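You operate a simulated robot arm through the tools that you are given. There is no shell and no other tool. Be economical: measure what you need, move in short steps, check, and stop when the job is done.

You are at the controls of a simulated robot arm. One attempt, no reset.

## Task
Pump the teal ball up to 6 psi.
Fine: Fit the nozzle on its valve, set the dial, then press start; afterwards put the nozzle back on its stand and the dial at 0.

It is judged by the outcome, as a careful person would: the job done as asked, and still so three seconds after it is handed in. It fails if anything else is knocked over, pushed out of place, dropped, spilled or broken.

## Robot
A 7-joint arm with a two-finger parallel gripper, fixed in place. Base frame: the origin is at the foot of the arm, x ahead of it, y to its left, z up; the work surface is at about z = 860. Readings come in mm, degrees, newtons and seconds.
With the tool pointing down near the work surface it reaches from about 240 to 680 mm from the base axis. Its first joint turns from -66.0 to 66.0 degrees. Payload 2.4 kg.
The TCP is the grasp point between the finger pads, 30 mm short of the fingertips. In the tool frame z runs along the fingers and y along their closing line. Largest opening 94 mm; finger width 28, thickness 10; the body of the gripper, 50 by 96 mm, starts 55 mm behind the TCP.
Orientation is that of the tool frame in the base frame, as a unit quaternion [w, x, y, z]. With the fingers straight down and closing along the base's y, the tool's x points along the base's -x, its y along +y and its z along -z.

## Interface
- The arm moves only by the tool arm_command. Its argument "increments" is a list of rows, each a list of 7 numbers: the finger opening in mm, from 0 to 94, then the shift along the base's x, y, z in units of 40 mm (1.0 is 40 mm), then the turn, a rotation vector about the base's x, y, z in units of 5 degrees (1.0 is 5 degrees). In form: [[claw, tx, ty, tz, rx, ry, rz], ...]. A call has 1 to 10 rows; each row shifts and turns the commanded pose from where the row before left it. A call with a number of a shift or a turn outside -1 to 1 is refused whole. Rows are played at 5 a second. More than 50 mm and 8.6 degrees between two rows, or a gripper value outside its range, and nothing of the call is played. A pose out of reach is approached as far as the arm can. The call stops where the force on the tool passes 70 N (or 10 N more than at its start, if that is more) or the arm is blocked; 0.2 s more then pass. Each finger travels about 153 mm/s and halts on what it meets, pressing with about 24 N; the grip force reading is that of the motor and also rises with nothing between the fingers. The clock runs only during rows and for 0.2 s after the last one: add rows that do not move to give the fingers time. The reply holds the time, the measured pose of the TCP, the force on the tool along the base axes, the opening and the grip force, in the units named above and with some noise, with the torque about the TCP (base axes, N m) and any sound that the robot's microphone picked up.
- Cameras (640 x 400 px; columns grow to the right, rows downward): "scene" is fixed at [42.4, 474.8, 1455]; the picture's right is [-0.72, -0.69, 0.00], its down [-0.33, 0.34, -0.88] and it looks along [0.61, -0.63, -0.48] (base axes); focal length 316 px, centre (320, 200). "wrist" rides on the gripper at [76, 14, -103] in the tool frame; the picture's right is [-0.18, 0.98, 0.00], its down [-0.75, -0.14, -0.64] and it looks along [-0.63, -0.12, 0.77] (tool axes); focal length 243 px, centre (320, 200). There is no depth. A picture from a camera that has moved, and an enlarged one, comes with that camera's place and axes in the base frame and with its lens.
- get_image(camera): a new picture of that camera. It takes no simulated time.
- enlarge(camera, box): a new picture of the part [left, top, right, bottom] of that camera's present view, enlarged. It takes no simulated time.
- close_job(): hands the job in; it is judged then, once.

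Work in short steps. Places have to be worked out from the pictures, the camera data and where the tool is seen: move nearer, look again, correct. Check each grasp and each placing, and mend what went wrong. You have 120 turns and 84 pictures in all, those below and enlarged ones among them. Open the gripper and draw the arm clear of the work before you hand the job in, unless the task says otherwise; then end with one line.

The tools are called after "Call:" as a command line: name --pt "numbers of a row" for each row, then --argument value for the rest, lists and objects as JSON in quotes. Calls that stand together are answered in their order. arm_command: Moves the arm, as the interface text tells. Its arguments: {"type":"object","properties":{"increments":{"type":"array"}},"required":["increments"]} The other tools are called the same way: get_image (camera) takes a picture; enlarge (camera, box) takes an enlarged picture of a part of a camera's view; close_job () hands the job in.

At the start:

```text
t: 0.0
position: [390.4, 51.5, 1191.5]
tcp_rot: [0.0, 0.0, 1.0, -0.001]
contact_force: [0.7, 0.8, -1.3]
ft_torque: [0.02, 0.0, 0.05]
width: 94.1
gripper_force: 0.1
```

scene: 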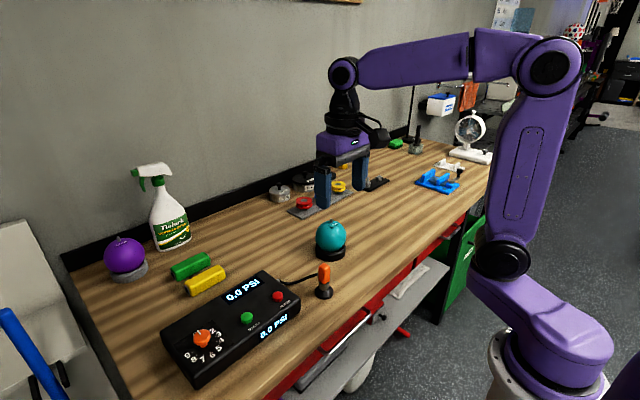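
wrist: 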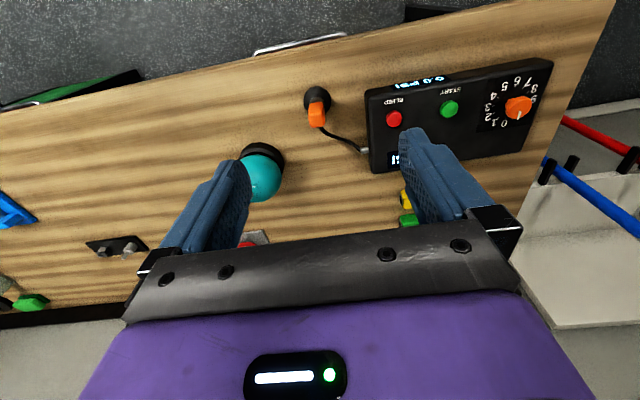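

I'll start with close-up looks at the pump, nozzle and ball.

Call:
enlarge --camera "scene" --box '[150, 200, 370, 390]'

Call:
enlarge --camera "wrist" --box '[220, 50, 580, 240]'

```text
2.11 times, centred on (260, 295) of scene
camera zoom: at [42.4, 474.8, 1455.0], right [-0.72, -0.69, 0.0], down [-0.33, 0.34, -0.88], along [0.61, -0.63, -0.48], focal length 666 px, centre (446, 0)
```

zoom: 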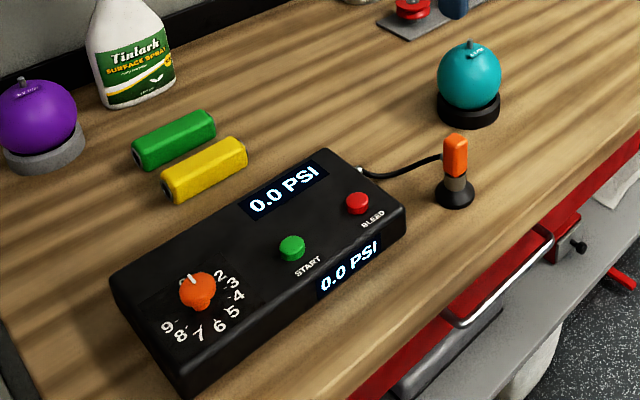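

```text
1.78 times, centred on (400, 145) of wrist
camera zoom: at [314.6, 65.5, 1293.5], right [0.18, 0.98, 0.0], down [0.75, -0.14, 0.64], along [0.63, -0.12, -0.77], focal length 431 px, centre (178, 298)
```

zoom: 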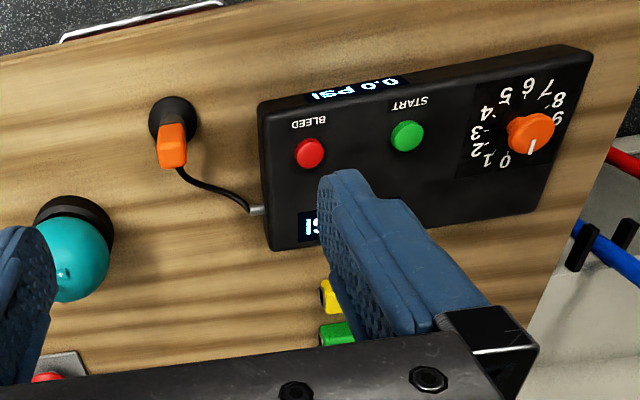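

The nozzle stand looks to be near (446, 40), the ball near (542, -84) and the dial near (495, 336). I'll lower the wrist camera toward the nozzle to see it better.

Call:
arm_command --pt "94 -0.36 0.065 -0.88 0 0 0" --pt "94 -0.36 0.065 -0.88 0 0 0" --pt "94 -0.36 0.065 -0.88 0 0 0" --pt "94 -0.36 0.065 -0.88 0 0 0" --pt "94 0 0 0 0 0 0"

Call:
get_image --camera "wrist"

Call:
enlarge --camera "scene" --box '[270, 210, 370, 310]'

```text
t: 1.2
position: [333.5, 61.2, 1051.5]
tcp_rot: [0.0, 0.0, 1.0, 0.0]
contact_force: [0.7, 0.2, -0.6]
ft_torque: [0.02, 0.02, 0.0]
width: 94.1
gripper_force: 0.1
```

```text
79 pictures are left
camera wrist: at [257.3, 75.9, 1153.2], right [0.19, 0.98, 0.0], down [0.75, -0.14, 0.64], along [0.63, -0.12, -0.77], focal length 243 px, centre (320, 200)
```

wrist: 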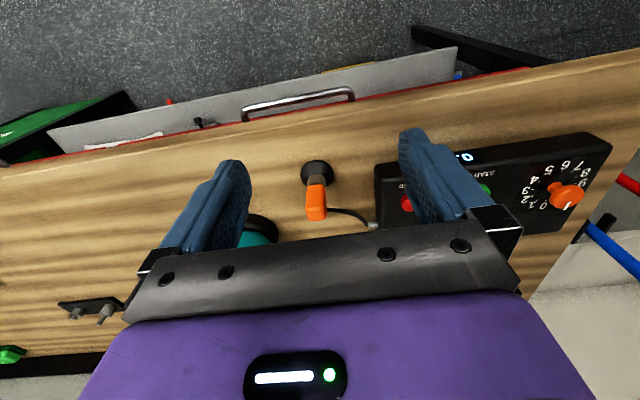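

```text
4.00 times, centred on (320, 260) of scene
camera zoom: at [42.4, 474.8, 1455.0], right [-0.72, -0.69, 0.0], down [-0.33, 0.34, -0.88], along [0.61, -0.63, -0.48], focal length 1265 px, centre (320, -40)
```

zoom: 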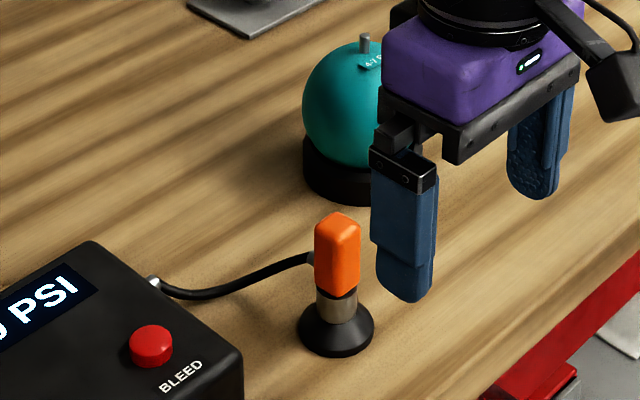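

Call:
enlarge --camera "wrist" --box '[270, 145, 390, 245]'

```text
4.00 times, centred on (330, 195) of wrist
camera zoom: at [257.3, 75.9, 1153.2], right [0.19, 0.98, 0.0], down [0.75, -0.14, 0.64], along [0.63, -0.12, -0.77], focal length 970 px, centre (280, 220)
```

zoom: 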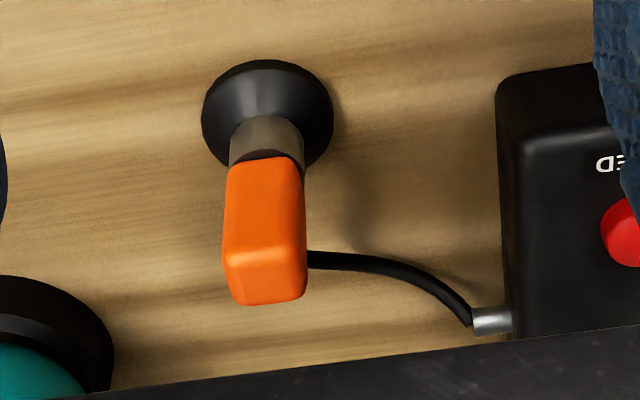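

The orange grip is a box of about 22 mm, aligned with the base axes, with its top near z = 950, and the hose leaves on its +x side. I'll grip it along y and hover above (443, 37) first.

Call:
arm_command --pt "94 0.9125 -0.2 -0.25 0 0 0" --pt "94 0.9125 -0.2 -0.25 0 0 0" --pt "94 0.9125 -0.2 -0.25 0 0 0" --pt "70 0 0 0 0 0 0" --pt "70 0 0 0 0 0 0"

Call:
get_image --camera "wrist"

Call:
enlarge --camera "scene" --box '[260, 200, 380, 310]'

```text
t: 2.4
position: [442.8, 38.9, 1019.6]
tcp_rot: [0.0, 0.0, 1.0, 0.0]
contact_force: [0.0, -0.4, -0.1]
ft_torque: [-0.02, -0.02, 0.01]
width: 69.8
gripper_force: 0.0
```

```text
76 pictures are left
camera wrist: at [367.0, 53.1, 1121.3], right [0.18, 0.98, 0.0], down [0.75, -0.14, 0.64], along [0.63, -0.12, -0.77], focal length 243 px, centre (320, 200)
```

wrist: 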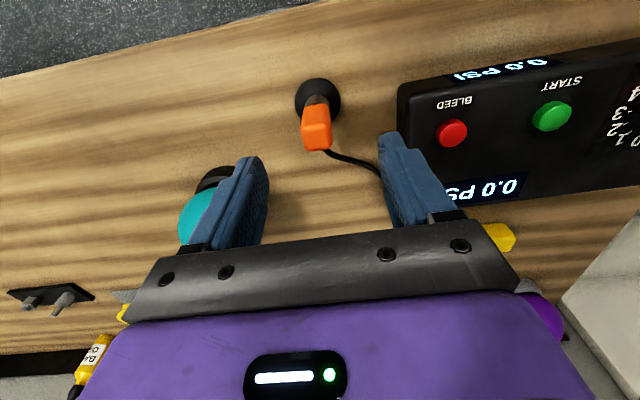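

```text
3.64 times, centred on (320, 255) of scene
camera zoom: at [42.4, 474.8, 1455.0], right [-0.72, -0.69, 0.0], down [-0.33, 0.34, -0.88], along [0.61, -0.63, -0.48], focal length 1150 px, centre (320, 0)
```

zoom: 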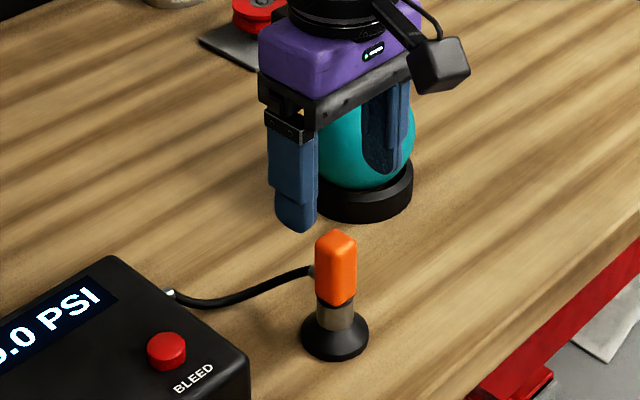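

The nozzle centre works out at about (447, 35.5). I'll shift by -3 mm in y and descend to z ≈ 937.

Call:
arm_command --pt "60 0 -0.08 -0.7 0 0 0" --pt "60 0 0 -0.7 0 0 0" --pt "60 0 0 -0.66 0 0 0" --pt "60 0 0 0 0 0 0"

Call:
enlarge --camera "wrist" --box '[220, 60, 420, 200]'

Call:
enlarge --camera "scene" --box '[260, 200, 380, 310]'

```text
t: 3.4
position: [441.0, 34.5, 938.7]
tcp_rot: [-0.001, 0.001, 1.0, 0.001]
contact_force: [0.7, -0.1, 0.1]
ft_torque: [0.0, 0.0, 0.02]
width: 60.1
gripper_force: 0.0
```

```text
2.86 times, centred on (320, 130) of wrist
camera zoom: at [366.2, 48.5, 1040.0], right [0.19, 0.98, 0.0], down [0.75, -0.14, 0.64], along [0.63, -0.12, -0.77], focal length 693 px, centre (320, 400)
```

zoom: 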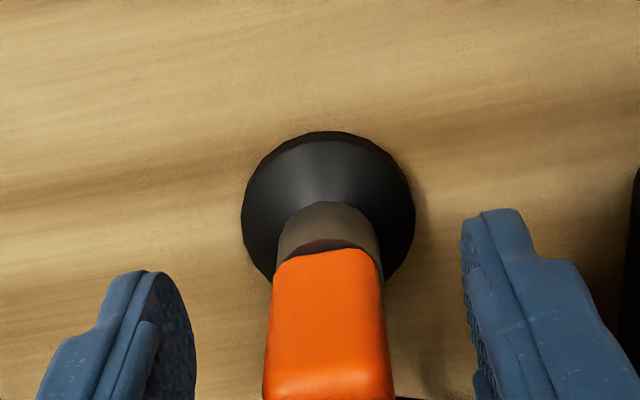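

```text
3.64 times, centred on (320, 255) of scene
camera zoom: at [42.4, 474.8, 1455.0], right [-0.72, -0.69, 0.0], down [-0.33, 0.34, -0.88], along [0.61, -0.63, -0.48], focal length 1150 px, centre (320, 0)
```

zoom: 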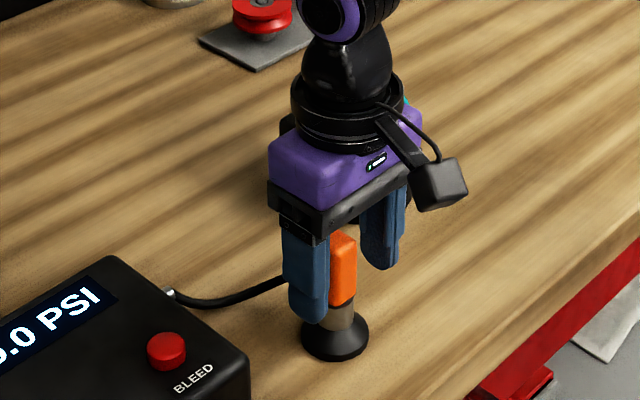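

The grip sits centred between the fingers. I'll close on it in steps.

Call:
arm_command --pt "40 0 0 0 0 0 0" --pt "30 0 0 0 0 0 0" --pt "24 0 0 0 0 0 0" --pt "18 0 0 0 0 0 0" --pt "12 0 0 0 0 0 0" --pt "10 0 0 0 0 0 0"

Call:
enlarge --camera "wrist" --box '[220, 60, 420, 200]'

```text
t: 4.8
position: [441.6, 33.6, 937.7]
tcp_rot: [0.0, 0.001, 1.0, 0.001]
contact_force: [0.8, 0.2, 0.7]
ft_torque: [-0.01, 0.01, 0.02]
width: 27.6
gripper_force: 24.1
```

```text
2.86 times, centred on (320, 130) of wrist
camera zoom: at [366.2, 48.6, 1040.3], right [0.18, 0.98, 0.0], down [0.75, -0.14, 0.64], along [0.63, -0.12, -0.77], focal length 693 px, centre (320, 400)
```

zoom: 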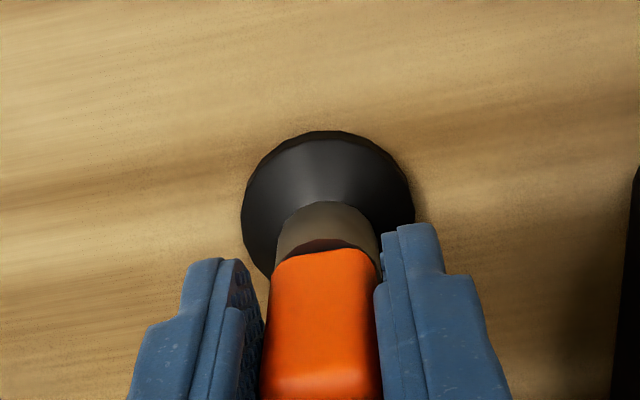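

Grip is holding at 27.6 mm and 24 N. I'll lift straight up about 150 mm.

Call:
arm_command --pt "10 0 0 0.25 0 0 0" --pt "10 0 0 0.5 0 0 0" --pt "10 0 0 0.75 0 0 0" --pt "10 0 0 0.75 0 0 0" --pt "10 0 0 0.75 0 0 0" --pt "10 0 0 0.75 0 0 0" --pt "10 0 0 0 0 0 0"

Call:
get_image --camera "wrist"

Call:
enlarge --camera "scene" --box '[250, 160, 390, 310]'

```text
t: 6.4
position: [443.9, 34.7, 1087.6]
tcp_rot: [0.0, 0.0, 1.0, 0.0]
contact_force: [-0.2, 0.5, 0.1]
ft_torque: [0.01, -0.01, 0.0]
width: 27.5
gripper_force: 24.5
```

```text
71 pictures are left
camera wrist: at [368.0, 49.0, 1189.1], right [0.18, 0.98, 0.0], down [0.75, -0.14, 0.64], along [0.63, -0.12, -0.77], focal length 243 px, centre (320, 200)
```

wrist: 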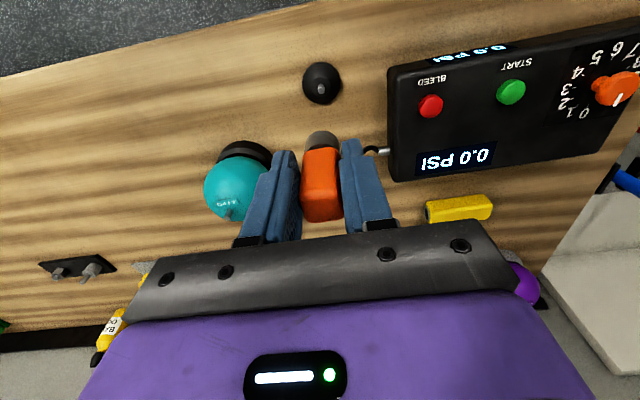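

```text
2.67 times, centred on (320, 235) of scene
camera zoom: at [42.4, 474.8, 1455.0], right [-0.72, -0.69, 0.0], down [-0.33, 0.34, -0.88], along [0.61, -0.63, -0.48], focal length 844 px, centre (320, 107)
```

zoom: 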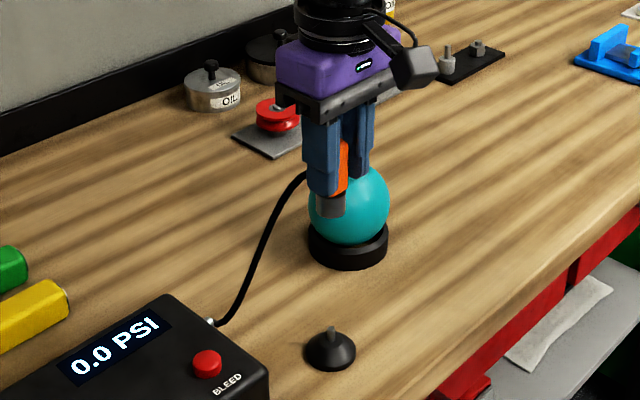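

The nozzle is off the stand, and the stand has a post much like the valve. I'll note exactly how the post sits in the wrist view now, with the nozzle straight above it, so I can bring the valve to the same pixel.

Call:
enlarge --camera "wrist" --box '[280, 50, 360, 110]'

Call:
enlarge --camera "wrist" --box '[190, 130, 360, 230]'

Call:
enlarge --camera "scene" --box '[290, 210, 360, 310]'

```text
6.67 times, centred on (320, 80) of wrist
camera zoom: at [368.0, 49.0, 1189.1], right [0.18, 0.98, 0.0], down [0.75, -0.14, 0.64], along [0.63, -0.12, -0.77], focal length 1618 px, centre (320, 1000)
```

zoom: 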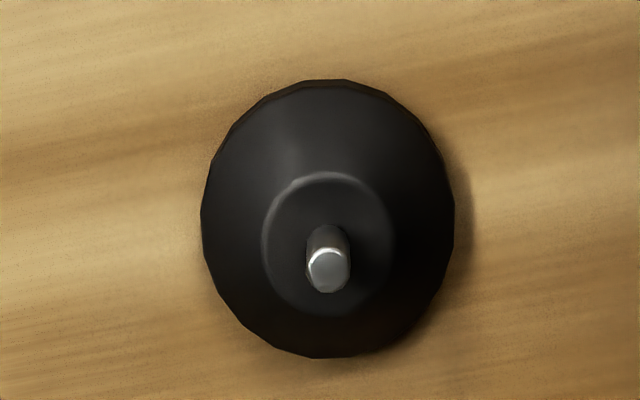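

```text
3.76 times, centred on (275, 180) of wrist
camera zoom: at [368.0, 49.0, 1189.1], right [0.18, 0.98, 0.0], down [0.75, -0.14, 0.64], along [0.63, -0.12, -0.77], focal length 913 px, centre (489, 275)
```

zoom: 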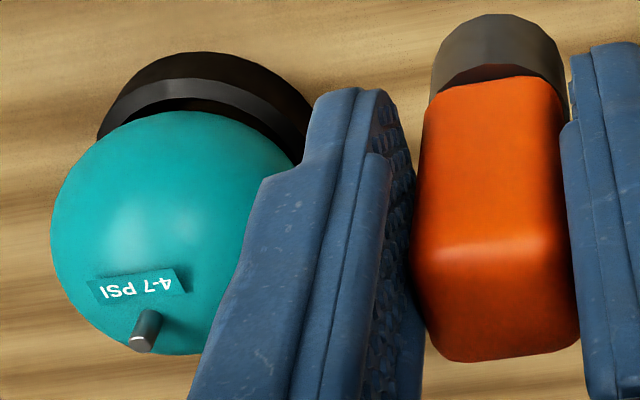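

```text
4.00 times, centred on (325, 260) of scene
camera zoom: at [42.4, 474.8, 1455.0], right [-0.72, -0.69, 0.0], down [-0.33, 0.34, -0.88], along [0.61, -0.63, -0.48], focal length 1265 px, centre (300, -40)
```

zoom: 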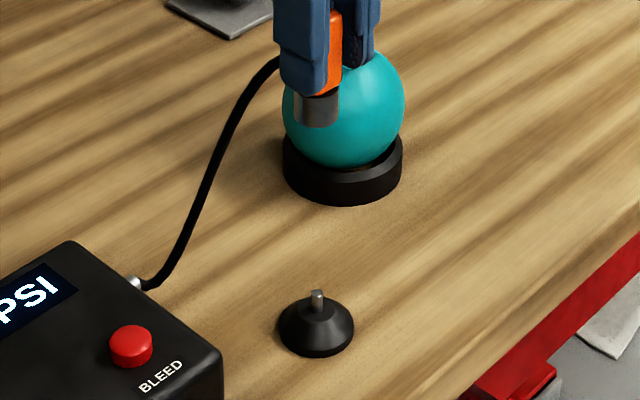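

The post is at about (448, 34.7) with its tip near z = 894, and the valve at about (543, -91.5) with its tip near 984. I'll raise by 90 mm and shift by (95, -126), then look for the valve at wrist pixel (321, 90).

Call:
arm_command --pt "10 0 0 0.75 0 0 0" --pt "10 0 0 0.75 0 0 0" --pt "10 0 0 0.75 0 0 0" --pt "10 0.475 -0.63 0 0 0 0" --pt "10 0.475 -0.63 0 0 0 0" --pt "10 0.475 -0.63 0 0 0 0" --pt "10 0.475 -0.63 0 0 0 0" --pt "10 0.475 -0.63 0 0 0 0" --pt "10 0 0 0 0 0 0" --pt "10 0 0 0 0 0 0"

Call:
enlarge --camera "wrist" --box '[280, 50, 360, 110]'

Call:
enlarge --camera "scene" --box '[250, 140, 390, 300]'

```text
t: 8.6
position: [538.9, -90.0, 1178.4]
tcp_rot: [0.0, 0.0, 1.0, 0.0]
contact_force: [-0.2, 0.2, -0.7]
ft_torque: [-0.02, 0.03, -0.02]
width: 27.3
gripper_force: 24.1
```

```text
6.67 times, centred on (320, 80) of wrist
camera zoom: at [463.1, -76.6, 1280.1], right [0.18, 0.98, 0.0], down [0.75, -0.14, 0.64], along [0.63, -0.12, -0.77], focal length 1618 px, centre (320, 1000)
```

zoom: 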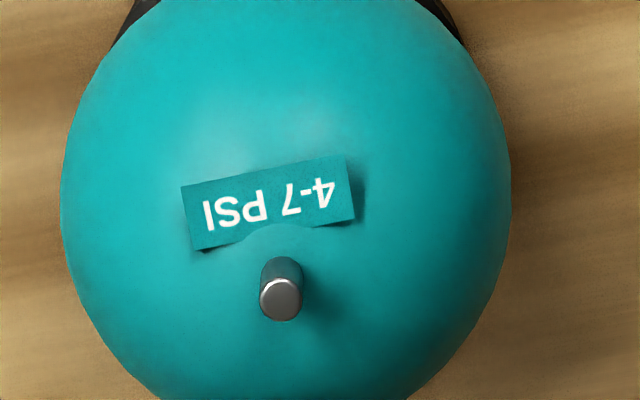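

```text
2.50 times, centred on (320, 220) of scene
camera zoom: at [42.4, 474.8, 1455.0], right [-0.72, -0.69, 0.0], down [-0.33, 0.34, -0.88], along [0.61, -0.63, -0.48], focal length 791 px, centre (320, 150)
```

zoom: 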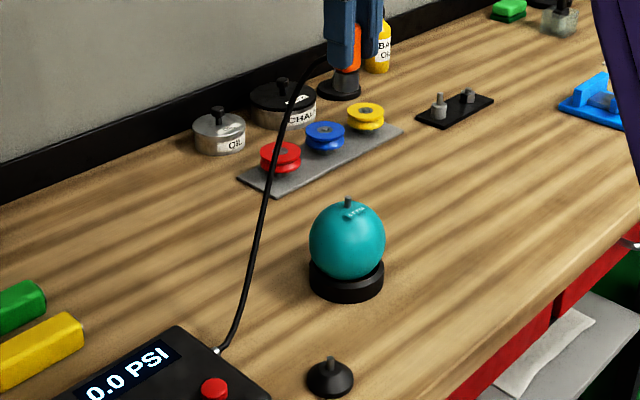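

Triangulating from two wrist views puts the valve tip at about (550.7, -100.8, 974). I'll correct by (+6.4, -9.3, -8) and check the pixel again.

Call:
arm_command --pt "10 0.16 -0.2325 -0.2 0 0 0" --pt "10 0 0 0 0 0 0" --pt "10 0 0 0 0 0 0"

Call:
enlarge --camera "wrist" --box '[280, 50, 360, 110]'

```text
t: 9.4
position: [544.8, -101.0, 1171.4]
tcp_rot: [0.0, 0.001, 1.0, 0.0]
contact_force: [0.3, 0.5, -0.4]
ft_torque: [-0.03, 0.02, -0.03]
width: 27.5
gripper_force: 24.5
```

```text
6.67 times, centred on (320, 80) of wrist
camera zoom: at [468.6, -87.0, 1272.1], right [0.18, 0.98, 0.0], down [0.75, -0.14, 0.64], along [0.63, -0.12, -0.77], focal length 1618 px, centre (320, 1000)
```

zoom: 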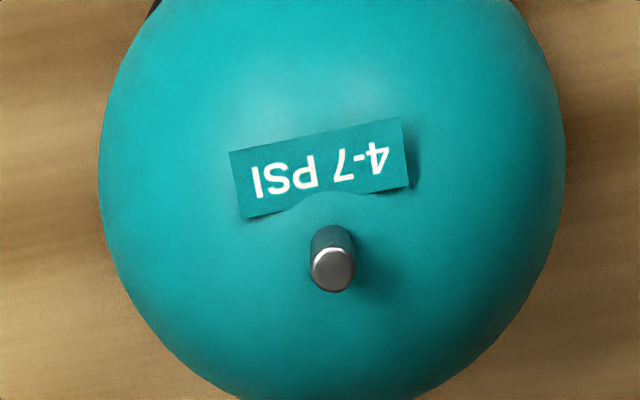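

The valve tip now sits at (333, 264) against (328, 264) for the post, at the same apparent size. I'll nudge +0.9 mm in y and descend to about 1045, just above the valve.

Call:
arm_command --pt "10 0 0.021 -0.6 0 0 0" --pt "10 0 0 -0.8 0 0 0" --pt "10 0 0 -0.8 0 0 0" --pt "10 0 0 -0.8 0 0 0" --pt "10 0 0 -0.1 0 0 0" --pt "10 0 0 0 0 0 0"

Call:
enlarge --camera "wrist" --box '[240, 90, 400, 230]'

Call:
enlarge --camera "scene" --box '[290, 170, 370, 270]'

```text
t: 10.8
position: [543.2, -99.3, 1045.9]
tcp_rot: [0.0, 0.001, 1.0, 0.001]
contact_force: [-0.4, 0.1, -0.5]
ft_torque: [0.01, -0.01, 0.02]
width: 27.2
gripper_force: 24.1
```

```text
2.86 times, centred on (320, 160) of wrist
camera zoom: at [467.7, -83.4, 1147.0], right [0.19, 0.98, 0.0], down [0.75, -0.14, 0.64], along [0.63, -0.12, -0.77], focal length 693 px, centre (320, 314)
```

zoom: 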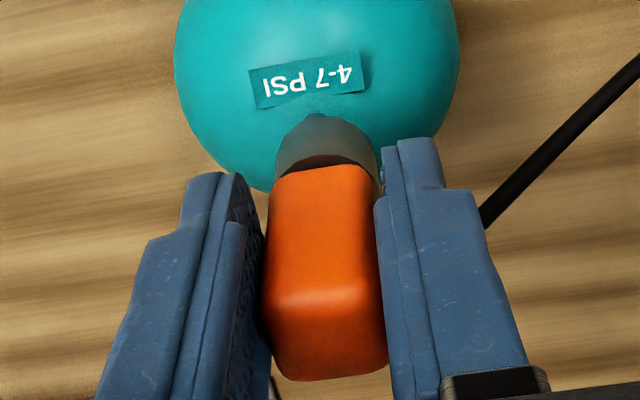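

```text
4.00 times, centred on (330, 220) of scene
camera zoom: at [42.4, 474.8, 1455.0], right [-0.72, -0.69, 0.0], down [-0.33, 0.34, -0.88], along [0.61, -0.63, -0.48], focal length 1265 px, centre (280, 120)
```

zoom: 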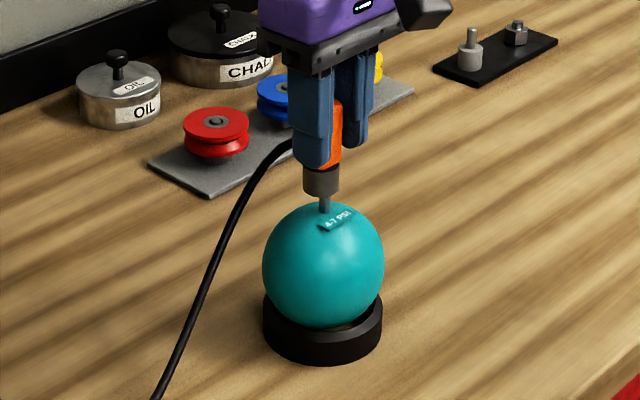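

The scene view hints at a small sideways offset, so I'll zoom in further to measure it before fitting.

Call:
enlarge --camera "scene" --box '[315, 195, 351, 231]'

Call:
enlarge --camera "wrist" --box '[290, 110, 350, 160]'

```text
11.11 times, centred on (333, 213) of scene
camera zoom: at [42.4, 474.8, 1455.0], right [-0.72, -0.69, 0.0], down [-0.33, 0.34, -0.88], along [0.61, -0.63, -0.48], focal length 3515 px, centre (176, 56)
```

zoom: 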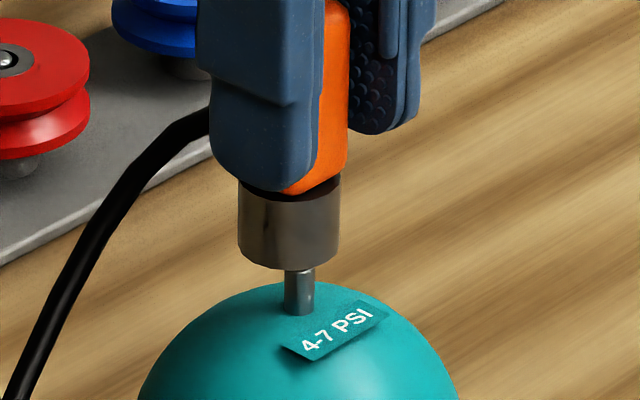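

```text
8.00 times, centred on (320, 135) of wrist
camera zoom: at [467.7, -83.4, 1147.0], right [0.19, 0.98, 0.0], down [0.75, -0.14, 0.64], along [0.63, -0.12, -0.77], focal length 1941 px, centre (320, 720)
```

zoom: 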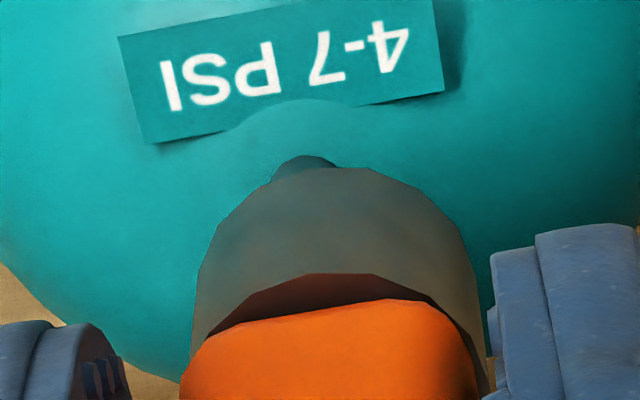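

Both views agree that the nozzle is about 3 mm too far toward +y and 1 mm toward +x of the valve. I'll correct that and look again.

Call:
arm_command --pt "10 -0.025 -0.068 0 0 0 0" --pt "10 0 0 0 0 0 0" --pt "10 0 0 0 0 0 0"

Call:
enlarge --camera "scene" --box '[315, 195, 351, 231]'

Call:
enlarge --camera "wrist" --box '[290, 110, 350, 160]'

```text
t: 11.6
position: [543.4, -100.8, 1046.1]
tcp_rot: [0.001, 0.001, 1.0, 0.001]
contact_force: [0.3, 0.6, -1.6]
ft_torque: [-0.01, -0.01, 0.0]
width: 27.2
gripper_force: 24.4
```

```text
11.11 times, centred on (333, 213) of scene
camera zoom: at [42.4, 474.8, 1455.0], right [-0.72, -0.69, 0.0], down [-0.33, 0.34, -0.88], along [0.61, -0.63, -0.48], focal length 3515 px, centre (176, 56)
```

zoom: 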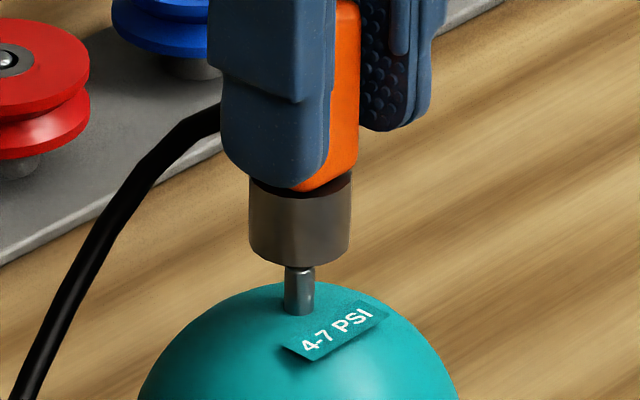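

```text
8.00 times, centred on (320, 135) of wrist
camera zoom: at [466.7, -86.3, 1147.0], right [0.19, 0.98, 0.0], down [0.75, -0.14, 0.64], along [0.63, -0.12, -0.77], focal length 1941 px, centre (320, 720)
```

zoom: 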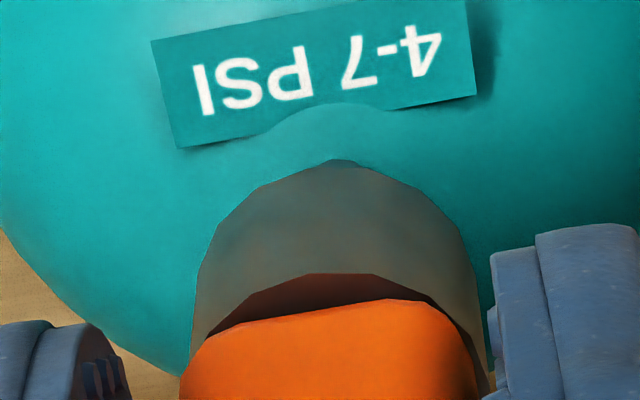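

Now concentric in both views. I'll descend gently toward z ≈ 1021 and watch the force.

Call:
arm_command --pt "10 0 0 -0.1 0 0 0" --pt "10 0 0 -0.1 0 0 0" --pt "10 0 0 -0.1 0 0 0" --pt "10 0 0 -0.1 0 0 0" --pt "10 0 0 0 0 0 0"

Call:
enlarge --camera "scene" --box '[315, 195, 351, 231]'

```text
t: 12.8
position: [541.7, -103.5, 1030.3]
tcp_rot: [0.0, 0.0, 1.0, 0.001]
contact_force: [3.2, 1.2, 13.2]
ft_torque: [0.09, -0.31, -0.04]
width: 27.5
gripper_force: 23.9
```

```text
11.11 times, centred on (333, 213) of scene
camera zoom: at [42.3, 474.8, 1455.0], right [-0.72, -0.69, 0.0], down [-0.33, 0.34, -0.88], along [0.61, -0.63, -0.48], focal length 3515 px, centre (176, 56)
```

zoom: 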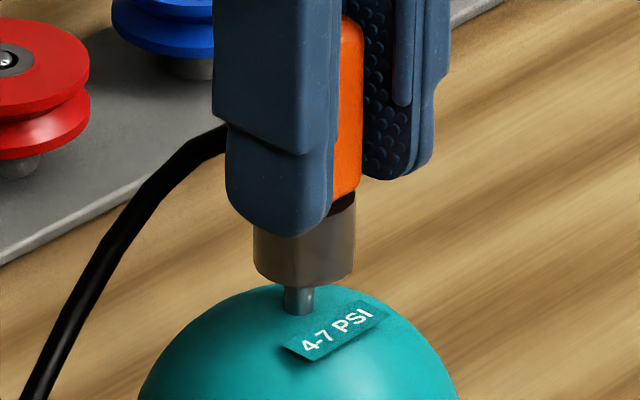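

I met 13 N and the nozzle slid about 10 mm in the grip, so the collar is resting on the valve tip slightly off-centre. I'll back up about 12 mm and re-measure.

Call:
arm_command --pt "10 0 0 0.1 0 0 0" --pt "10 0 0 0.1 0 0 0" --pt "10 0 0 0.1 0 0 0" --pt "10 0 0 0 0 0 0" --pt "10 0 0 0 0 0 0"

Call:
enlarge --camera "scene" --box '[315, 195, 351, 231]'

Call:
enlarge --camera "wrist" --box '[280, 100, 370, 170]'

```text
t: 14.0
position: [541.6, -103.0, 1043.0]
tcp_rot: [0.0, 0.0, 1.0, 0.001]
contact_force: [-0.8, 0.1, -0.8]
ft_torque: [-0.02, 0.02, 0.0]
width: 27.6
gripper_force: 24.7
```

```text
11.11 times, centred on (333, 213) of scene
camera zoom: at [42.4, 474.8, 1455.0], right [-0.72, -0.69, 0.0], down [-0.33, 0.34, -0.88], along [0.61, -0.63, -0.48], focal length 3515 px, centre (176, 56)
```

zoom: 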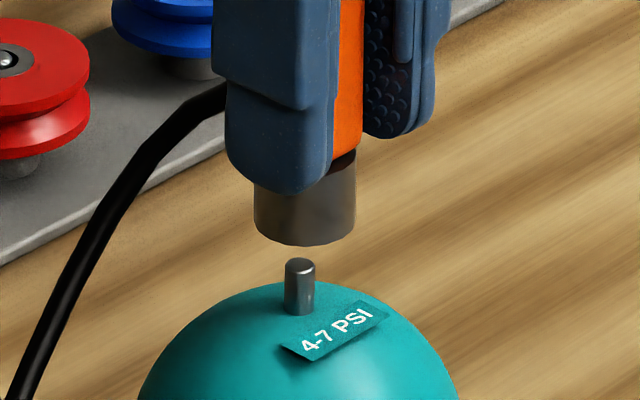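

```text
5.71 times, centred on (325, 135) of wrist
camera zoom: at [466.7, -87.9, 1144.3], right [0.18, 0.98, 0.0], down [0.75, -0.14, 0.64], along [0.63, -0.12, -0.77], focal length 1386 px, centre (291, 571)
```

zoom: 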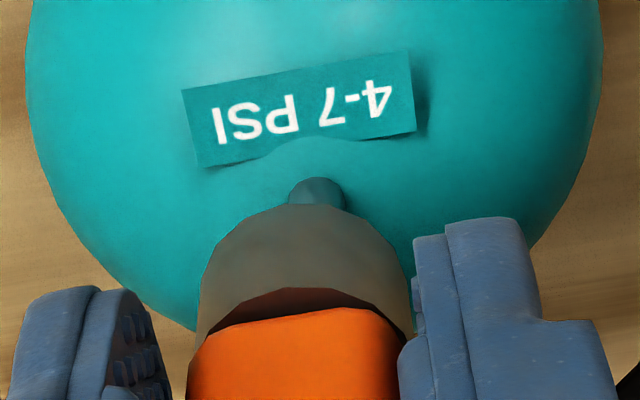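

With the arm settled, both views show the nozzle about 1.7 mm too far toward -y, so it had still been creeping after the last correction. I'll shift +1.7 mm, wait longer, and look again.

Call:
arm_command --pt "10 0 0.042 0 0 0 0" --pt "10 0 0 0 0 0 0" --pt "10 0 0 0 0 0 0" --pt "10 0 0 0 0 0 0" --pt "10 0 0 0 0 0 0" --pt "10 0 0 0 0 0 0"

Call:
enlarge --camera "scene" --box '[315, 195, 351, 231]'

Call:
enlarge --camera "wrist" --box '[280, 100, 370, 170]'

```text
t: 15.4
position: [544.3, -102.7, 1042.5]
tcp_rot: [-0.001, 0.0, 1.0, 0.0]
contact_force: [0.4, 0.4, -0.1]
ft_torque: [0.0, -0.01, 0.01]
width: 27.2
gripper_force: 24.0
```

```text
11.11 times, centred on (333, 213) of scene
camera zoom: at [42.4, 474.8, 1455.0], right [-0.72, -0.69, 0.0], down [-0.33, 0.34, -0.88], along [0.61, -0.63, -0.48], focal length 3515 px, centre (176, 56)
```

zoom: 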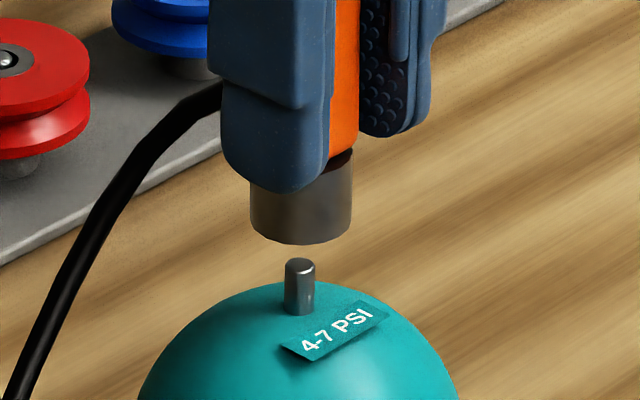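

```text
5.71 times, centred on (325, 135) of wrist
camera zoom: at [467.3, -87.0, 1144.8], right [0.18, 0.98, 0.0], down [0.75, -0.14, 0.64], along [0.63, -0.12, -0.77], focal length 1386 px, centre (291, 571)
```

zoom: 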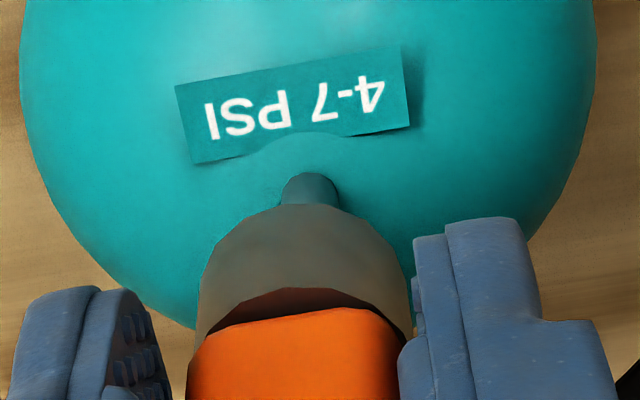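

Almost aligned, with about 1 mm still to correct. I'll apply (-0.9, +1.0) and wait for it to settle.

Call:
arm_command --pt "10 -0.022 0.026 0 0 0 0" --pt "10 0 0 0 0 0 0" --pt "10 0 0 0 0 0 0" --pt "10 0 0 0 0 0 0" --pt "10 0 0 0 0 0 0" --pt "10 0 0 0 0 0 0"

Call:
enlarge --camera "scene" --box '[315, 195, 351, 231]'

Call:
enlarge --camera "wrist" --box '[280, 100, 370, 170]'

```text
t: 16.8
position: [542.1, -101.9, 1043.1]
tcp_rot: [0.0, 0.001, 1.0, 0.001]
contact_force: [0.5, 0.4, -0.8]
ft_torque: [0.02, -0.03, 0.05]
width: 27.3
gripper_force: 23.8
```

```text
11.11 times, centred on (333, 213) of scene
camera zoom: at [42.4, 474.8, 1455.0], right [-0.72, -0.69, 0.0], down [-0.33, 0.34, -0.88], along [0.61, -0.63, -0.48], focal length 3515 px, centre (176, 56)
```

zoom: 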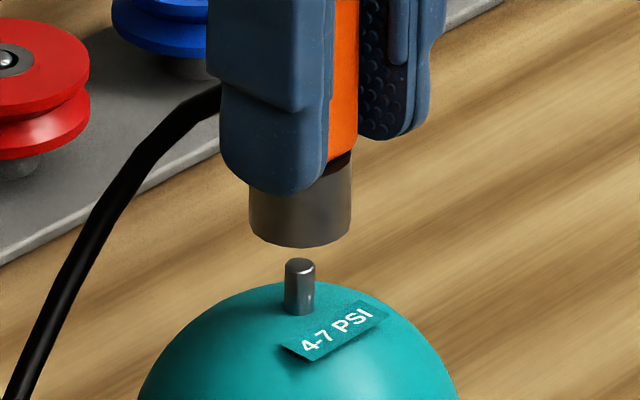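

```text
5.71 times, centred on (325, 135) of wrist
camera zoom: at [466.7, -86.0, 1144.6], right [0.18, 0.98, 0.0], down [0.75, -0.14, 0.64], along [0.63, -0.12, -0.77], focal length 1386 px, centre (291, 571)
```

zoom: 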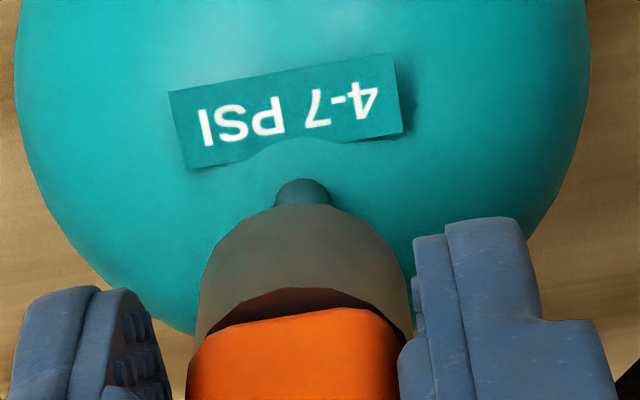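

Concentric in both views now. I'll descend 12 mm slowly and check.

Call:
arm_command --pt "10 0 0 -0.1 0 0 0" --pt "10 0 0 -0.1 0 0 0" --pt "10 0 0 -0.1 0 0 0" --pt "10 0 0 0 0 0 0" --pt "10 0 0 0 0 0 0" --pt "10 0 0 0 0 0 0"

Call:
enlarge --camera "scene" --box '[315, 195, 351, 231]'

Call:
enlarge --camera "wrist" --box '[280, 100, 370, 170]'

```text
t: 18.2
position: [543.3, -99.6, 1031.9]
tcp_rot: [0.001, 0.001, 1.0, -0.001]
contact_force: [0.9, 1.1, -0.6]
ft_torque: [0.02, 0.0, -0.01]
width: 27.7
gripper_force: 24.1
```

```text
11.11 times, centred on (333, 213) of scene
camera zoom: at [42.4, 474.8, 1455.0], right [-0.72, -0.69, 0.0], down [-0.33, 0.34, -0.88], along [0.61, -0.63, -0.48], focal length 3515 px, centre (176, 56)
```

zoom: 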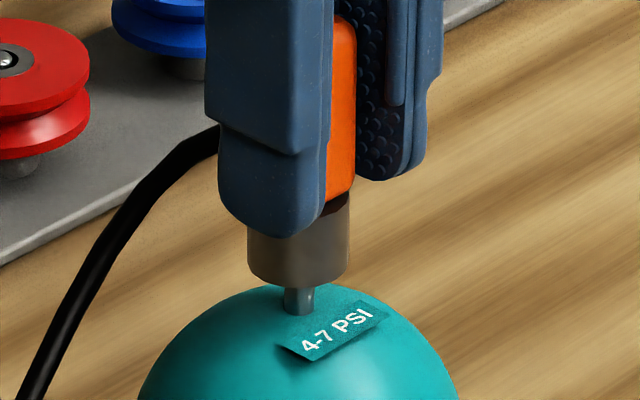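

```text
5.71 times, centred on (325, 135) of wrist
camera zoom: at [467.0, -85.8, 1132.8], right [0.18, 0.98, 0.0], down [0.75, -0.14, 0.64], along [0.63, -0.12, -0.77], focal length 1386 px, centre (291, 571)
```

zoom: 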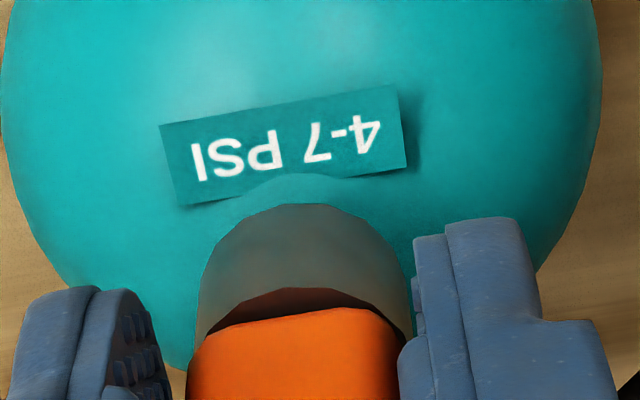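

No contact yet, and the collar is right at the tip. I'll go down another 8 mm in small steps.

Call:
arm_command --pt "10 0 0 -0.05 0 0 0" --pt "10 0 0 -0.05 0 0 0" --pt "10 0 0 -0.05 0 0 0" --pt "10 0 0 -0.05 0 0 0" --pt "10 0 0 0 0 0 0"

Call:
enlarge --camera "scene" --box '[315, 195, 351, 231]'

```text
t: 19.4
position: [542.4, -99.5, 1023.4]
tcp_rot: [0.0, 0.001, 1.0, 0.0]
contact_force: [0.3, 0.3, 0.3]
ft_torque: [-0.03, 0.0, 0.03]
width: 27.3
gripper_force: 24.1
```

```text
11.11 times, centred on (333, 213) of scene
camera zoom: at [42.4, 474.8, 1455.0], right [-0.72, -0.69, 0.0], down [-0.33, 0.34, -0.88], along [0.61, -0.63, -0.48], focal length 3515 px, centre (176, 56)
```

zoom: 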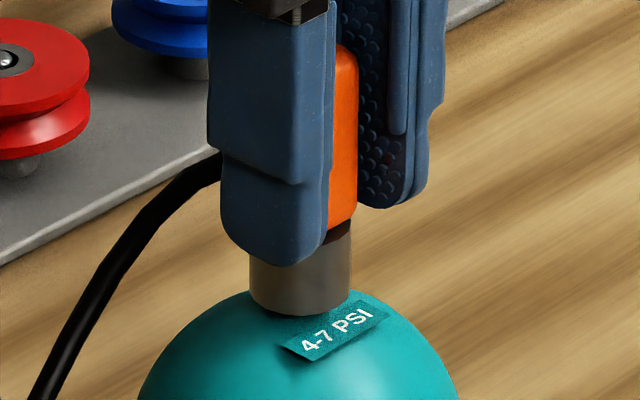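

It is sliding onto the valve freely. I'll keep going in 1.2 mm steps until it seats.

Call:
arm_command --pt "10 0 0 -0.03 0 0 0" --pt "10 0 0 -0.03 0 0 0" --pt "10 0 0 -0.03 0 0 0" --pt "10 0 0 -0.03 0 0 0" --pt "10 0 0 0 0 0 0"

```text
t: 20.6
position: [542.0, -99.2, 1018.5]
tcp_rot: [0.0, 0.0, 1.0, 0.0]
contact_force: [0.2, -1.5, -0.9]
ft_torque: [0.01, 0.01, 0.0]
width: 27.4
gripper_force: 24.3
```

No resistance yet, so I'll continue.

Call:
arm_command --pt "10 0 0 -0.03 0 0 0" --pt "10 0 0 -0.03 0 0 0" --pt "10 0 0 -0.03 0 0 0" --pt "10 0 0 0 0 0 0"

Call:
enlarge --camera "scene" --box '[315, 195, 351, 231]'

```text
t: 21.6
position: [543.0, -99.5, 1015.1]
tcp_rot: [0.001, 0.001, 1.0, 0.0]
contact_force: [2.1, 2.7, 18.1]
ft_torque: [0.06, -0.27, -0.02]
width: 27.4
gripper_force: 24.1
```

```text
11.11 times, centred on (333, 213) of scene
camera zoom: at [42.1, 474.9, 1454.9], right [-0.72, -0.69, 0.0], down [-0.33, 0.34, -0.88], along [0.61, -0.63, -0.48], focal length 3515 px, centre (176, 56)
```

zoom: 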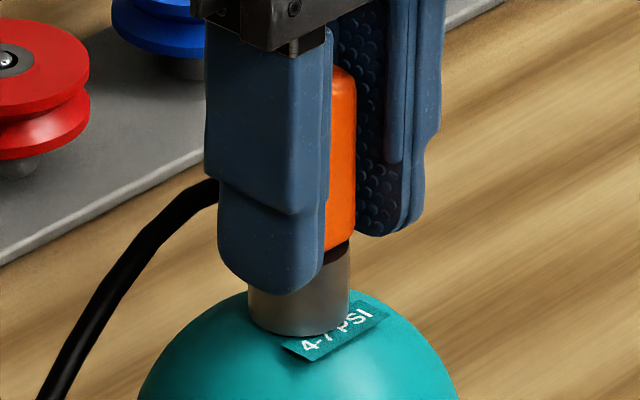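

Seated at 18 N, with the collar down on the ball. I'll relax the downforce slightly, open the fingers and check.

Call:
arm_command --pt "10 0 0 0.02 0 0 0" --pt "30 0 0 0 0 0 0" --pt "38 0 0 0 0 0 0" --pt "60 0 0 0 0 0 0" --pt "60 0 0 0 0 0 0"

Call:
enlarge --camera "scene" --box '[250, 160, 390, 310]'

Call:
get_image --camera "wrist"

```text
t: 22.8
position: [541.5, -100.2, 1014.4]
tcp_rot: [0.001, 0.0, 1.0, 0.0]
contact_force: [-0.2, 0.3, 0.2]
ft_torque: [-0.02, -0.01, 0.01]
width: 59.9
gripper_force: 0.1
```

```text
2.67 times, centred on (320, 235) of scene
camera zoom: at [42.4, 474.8, 1455.0], right [-0.72, -0.69, 0.0], down [-0.33, 0.34, -0.88], along [0.61, -0.63, -0.48], focal length 844 px, centre (320, 107)
```

zoom: 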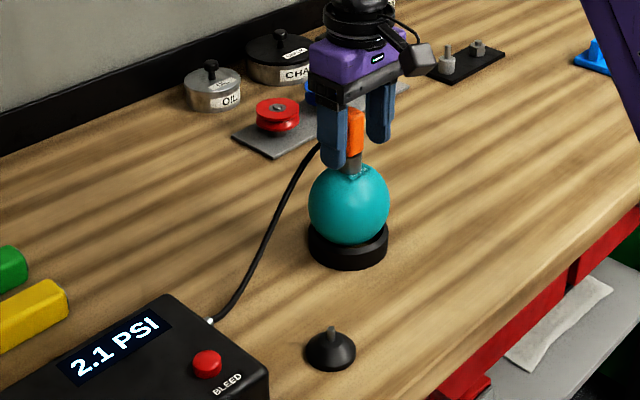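

```text
45 pictures are left
camera wrist: at [465.8, -86.0, 1117.2], right [0.18, 0.98, 0.0], down [0.75, -0.14, 0.64], along [0.63, -0.12, -0.77], focal length 243 px, centre (320, 200)
```

wrist: 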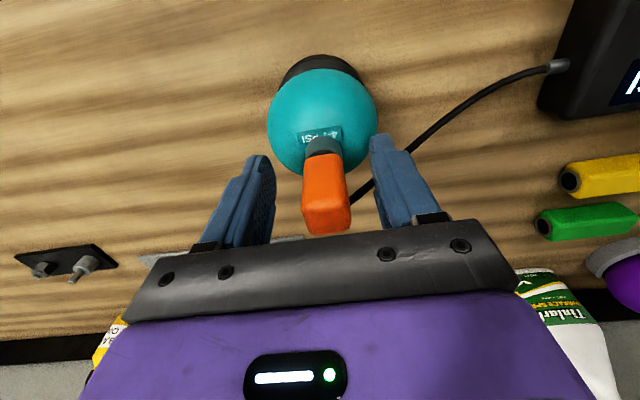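

The display reads 2.1 PSI, so the nozzle is connected to the ball. I'll rise clear, then travel toward the dial for a look.

Call:
arm_command --pt "70 0 0 0.5 0 0 0" --pt "70 0 0 0.9 0 0 0" --pt "70 0 0 0.9 0 0 0" --pt "70 0 0 0.6 0 0 0" --pt "70 0 0 0 0 0 0"

Call:
arm_command --pt "70 -0.325 1 0 0 0 0" --pt "70 -0.325 1 0 0 0 0" --pt "70 -0.325 1 0 0 0 0" --pt "70 -0.325 1 0 0 0 0" --pt "70 -0.325 1 0 0 0 0" --pt "70 -0.325 1 0 0 0 0" --pt "70 -0.325 1 0 0 0 0" --pt "70 -0.325 1 0 0 0 0" --pt "70 -0.325 1 0 0 0 0" --pt "70 -0.325 1 0 0 0 0"

Call:
get_image --camera "wrist"

```text
t: 24.0
position: [542.0, -102.3, 1131.9]
tcp_rot: [0.0, 0.0, 1.0, 0.0]
contact_force: [0.3, -0.4, -0.3]
ft_torque: [0.0, 0.0, -0.01]
width: 69.8
gripper_force: 0.1
```

```text
t: 26.2
position: [413.9, 303.2, 1130.3]
tcp_rot: [0.0, 0.001, 1.0, 0.0]
contact_force: [-0.1, -0.1, -0.5]
ft_torque: [0.03, 0.0, 0.0]
width: 69.8
gripper_force: 0.1
```

```text
44 pictures are left
camera wrist: at [337.3, 317.9, 1231.5], right [0.19, 0.98, 0.0], down [0.75, -0.14, 0.64], along [0.63, -0.12, -0.77], focal length 243 px, centre (320, 200)
```

wrist: 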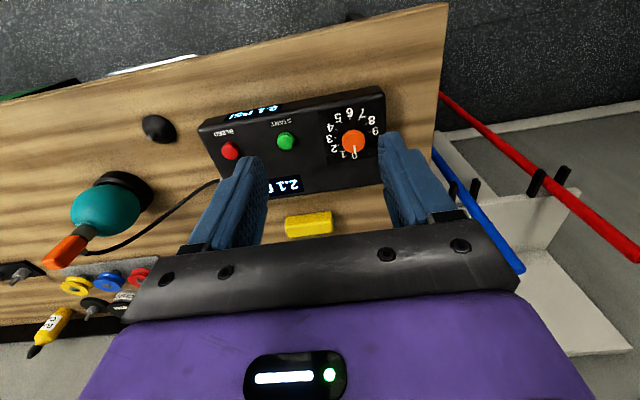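

Call:
enlarge --camera "wrist" --box '[300, 80, 400, 180]'

Call:
enlarge --camera "scene" --box '[150, 290, 290, 390]'

```text
4.00 times, centred on (350, 130) of wrist
camera zoom: at [337.3, 317.9, 1231.5], right [0.19, 0.98, 0.0], down [0.75, -0.14, 0.64], along [0.63, -0.12, -0.77], focal length 970 px, centre (200, 480)
```

zoom: 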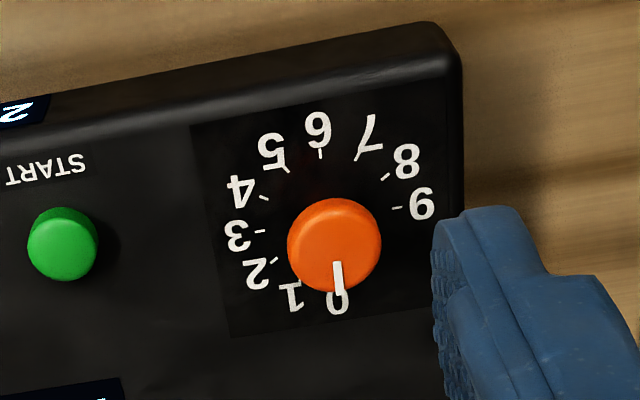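

```text
4.00 times, centred on (220, 340) of scene
camera zoom: at [42.4, 474.8, 1455.0], right [-0.72, -0.69, 0.0], down [-0.33, 0.34, -0.88], along [0.61, -0.63, -0.48], focal length 1265 px, centre (720, -360)
```

zoom: 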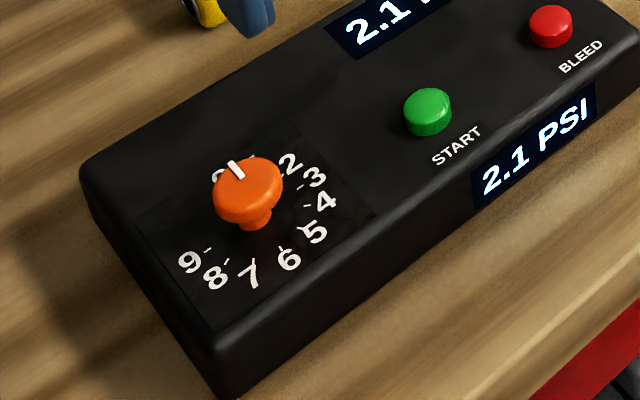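

The knob is a disc about 32 mm across, centred near (495, 334.5), with its top at z ≈ 924 and the panel at z ≈ 905. 0 points to +x and 6 to -x at 30° per step, turning clockwise from above, so it needs -180°. I'll move above it.

Call:
arm_command --pt "60 0.675 0.26 -0.5 0 0 0" --pt "60 0.675 0.26 -0.8 0 0 0" --pt "60 0.675 0.26 -0.8 0 0 0" --pt "60 0 0 -0.9 0 0 0" --pt "60 0 0 0 0 0 0" --pt "60 0 0 0 0 0 0" --pt "60 0 0 0 0 0 0"

Call:
enlarge --camera "wrist" --box '[220, 50, 420, 210]'

Call:
enlarge --camera "scene" --box '[150, 270, 270, 390]'

```text
t: 27.8
position: [493.3, 327.1, 1011.9]
tcp_rot: [0.0, -0.001, 1.0, 0.0]
contact_force: [0.0, -0.3, 0.0]
ft_torque: [-0.02, 0.02, 0.01]
width: 59.9
gripper_force: 0.1
```

```text
2.50 times, centred on (320, 130) of wrist
camera zoom: at [418.3, 342.2, 1112.7], right [0.18, 0.98, 0.0], down [0.75, -0.14, 0.64], along [0.63, -0.12, -0.77], focal length 606 px, centre (320, 375)
```

zoom: 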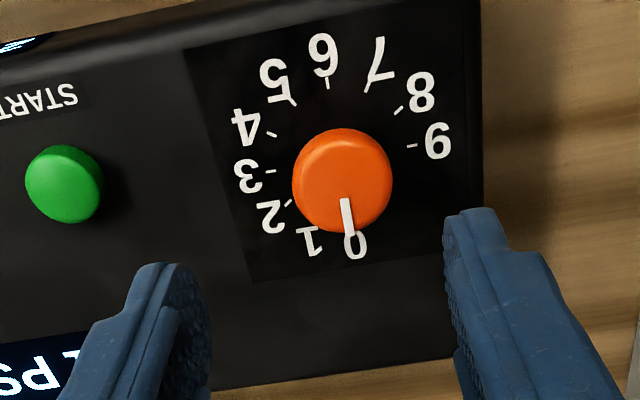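

```text
3.33 times, centred on (210, 330) of scene
camera zoom: at [42.4, 474.8, 1455.0], right [-0.72, -0.69, 0.0], down [-0.33, 0.34, -0.88], along [0.61, -0.63, -0.48], focal length 1054 px, centre (687, -233)
```

zoom: 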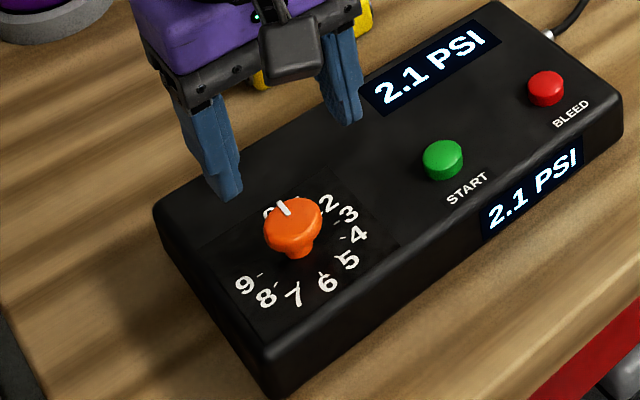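

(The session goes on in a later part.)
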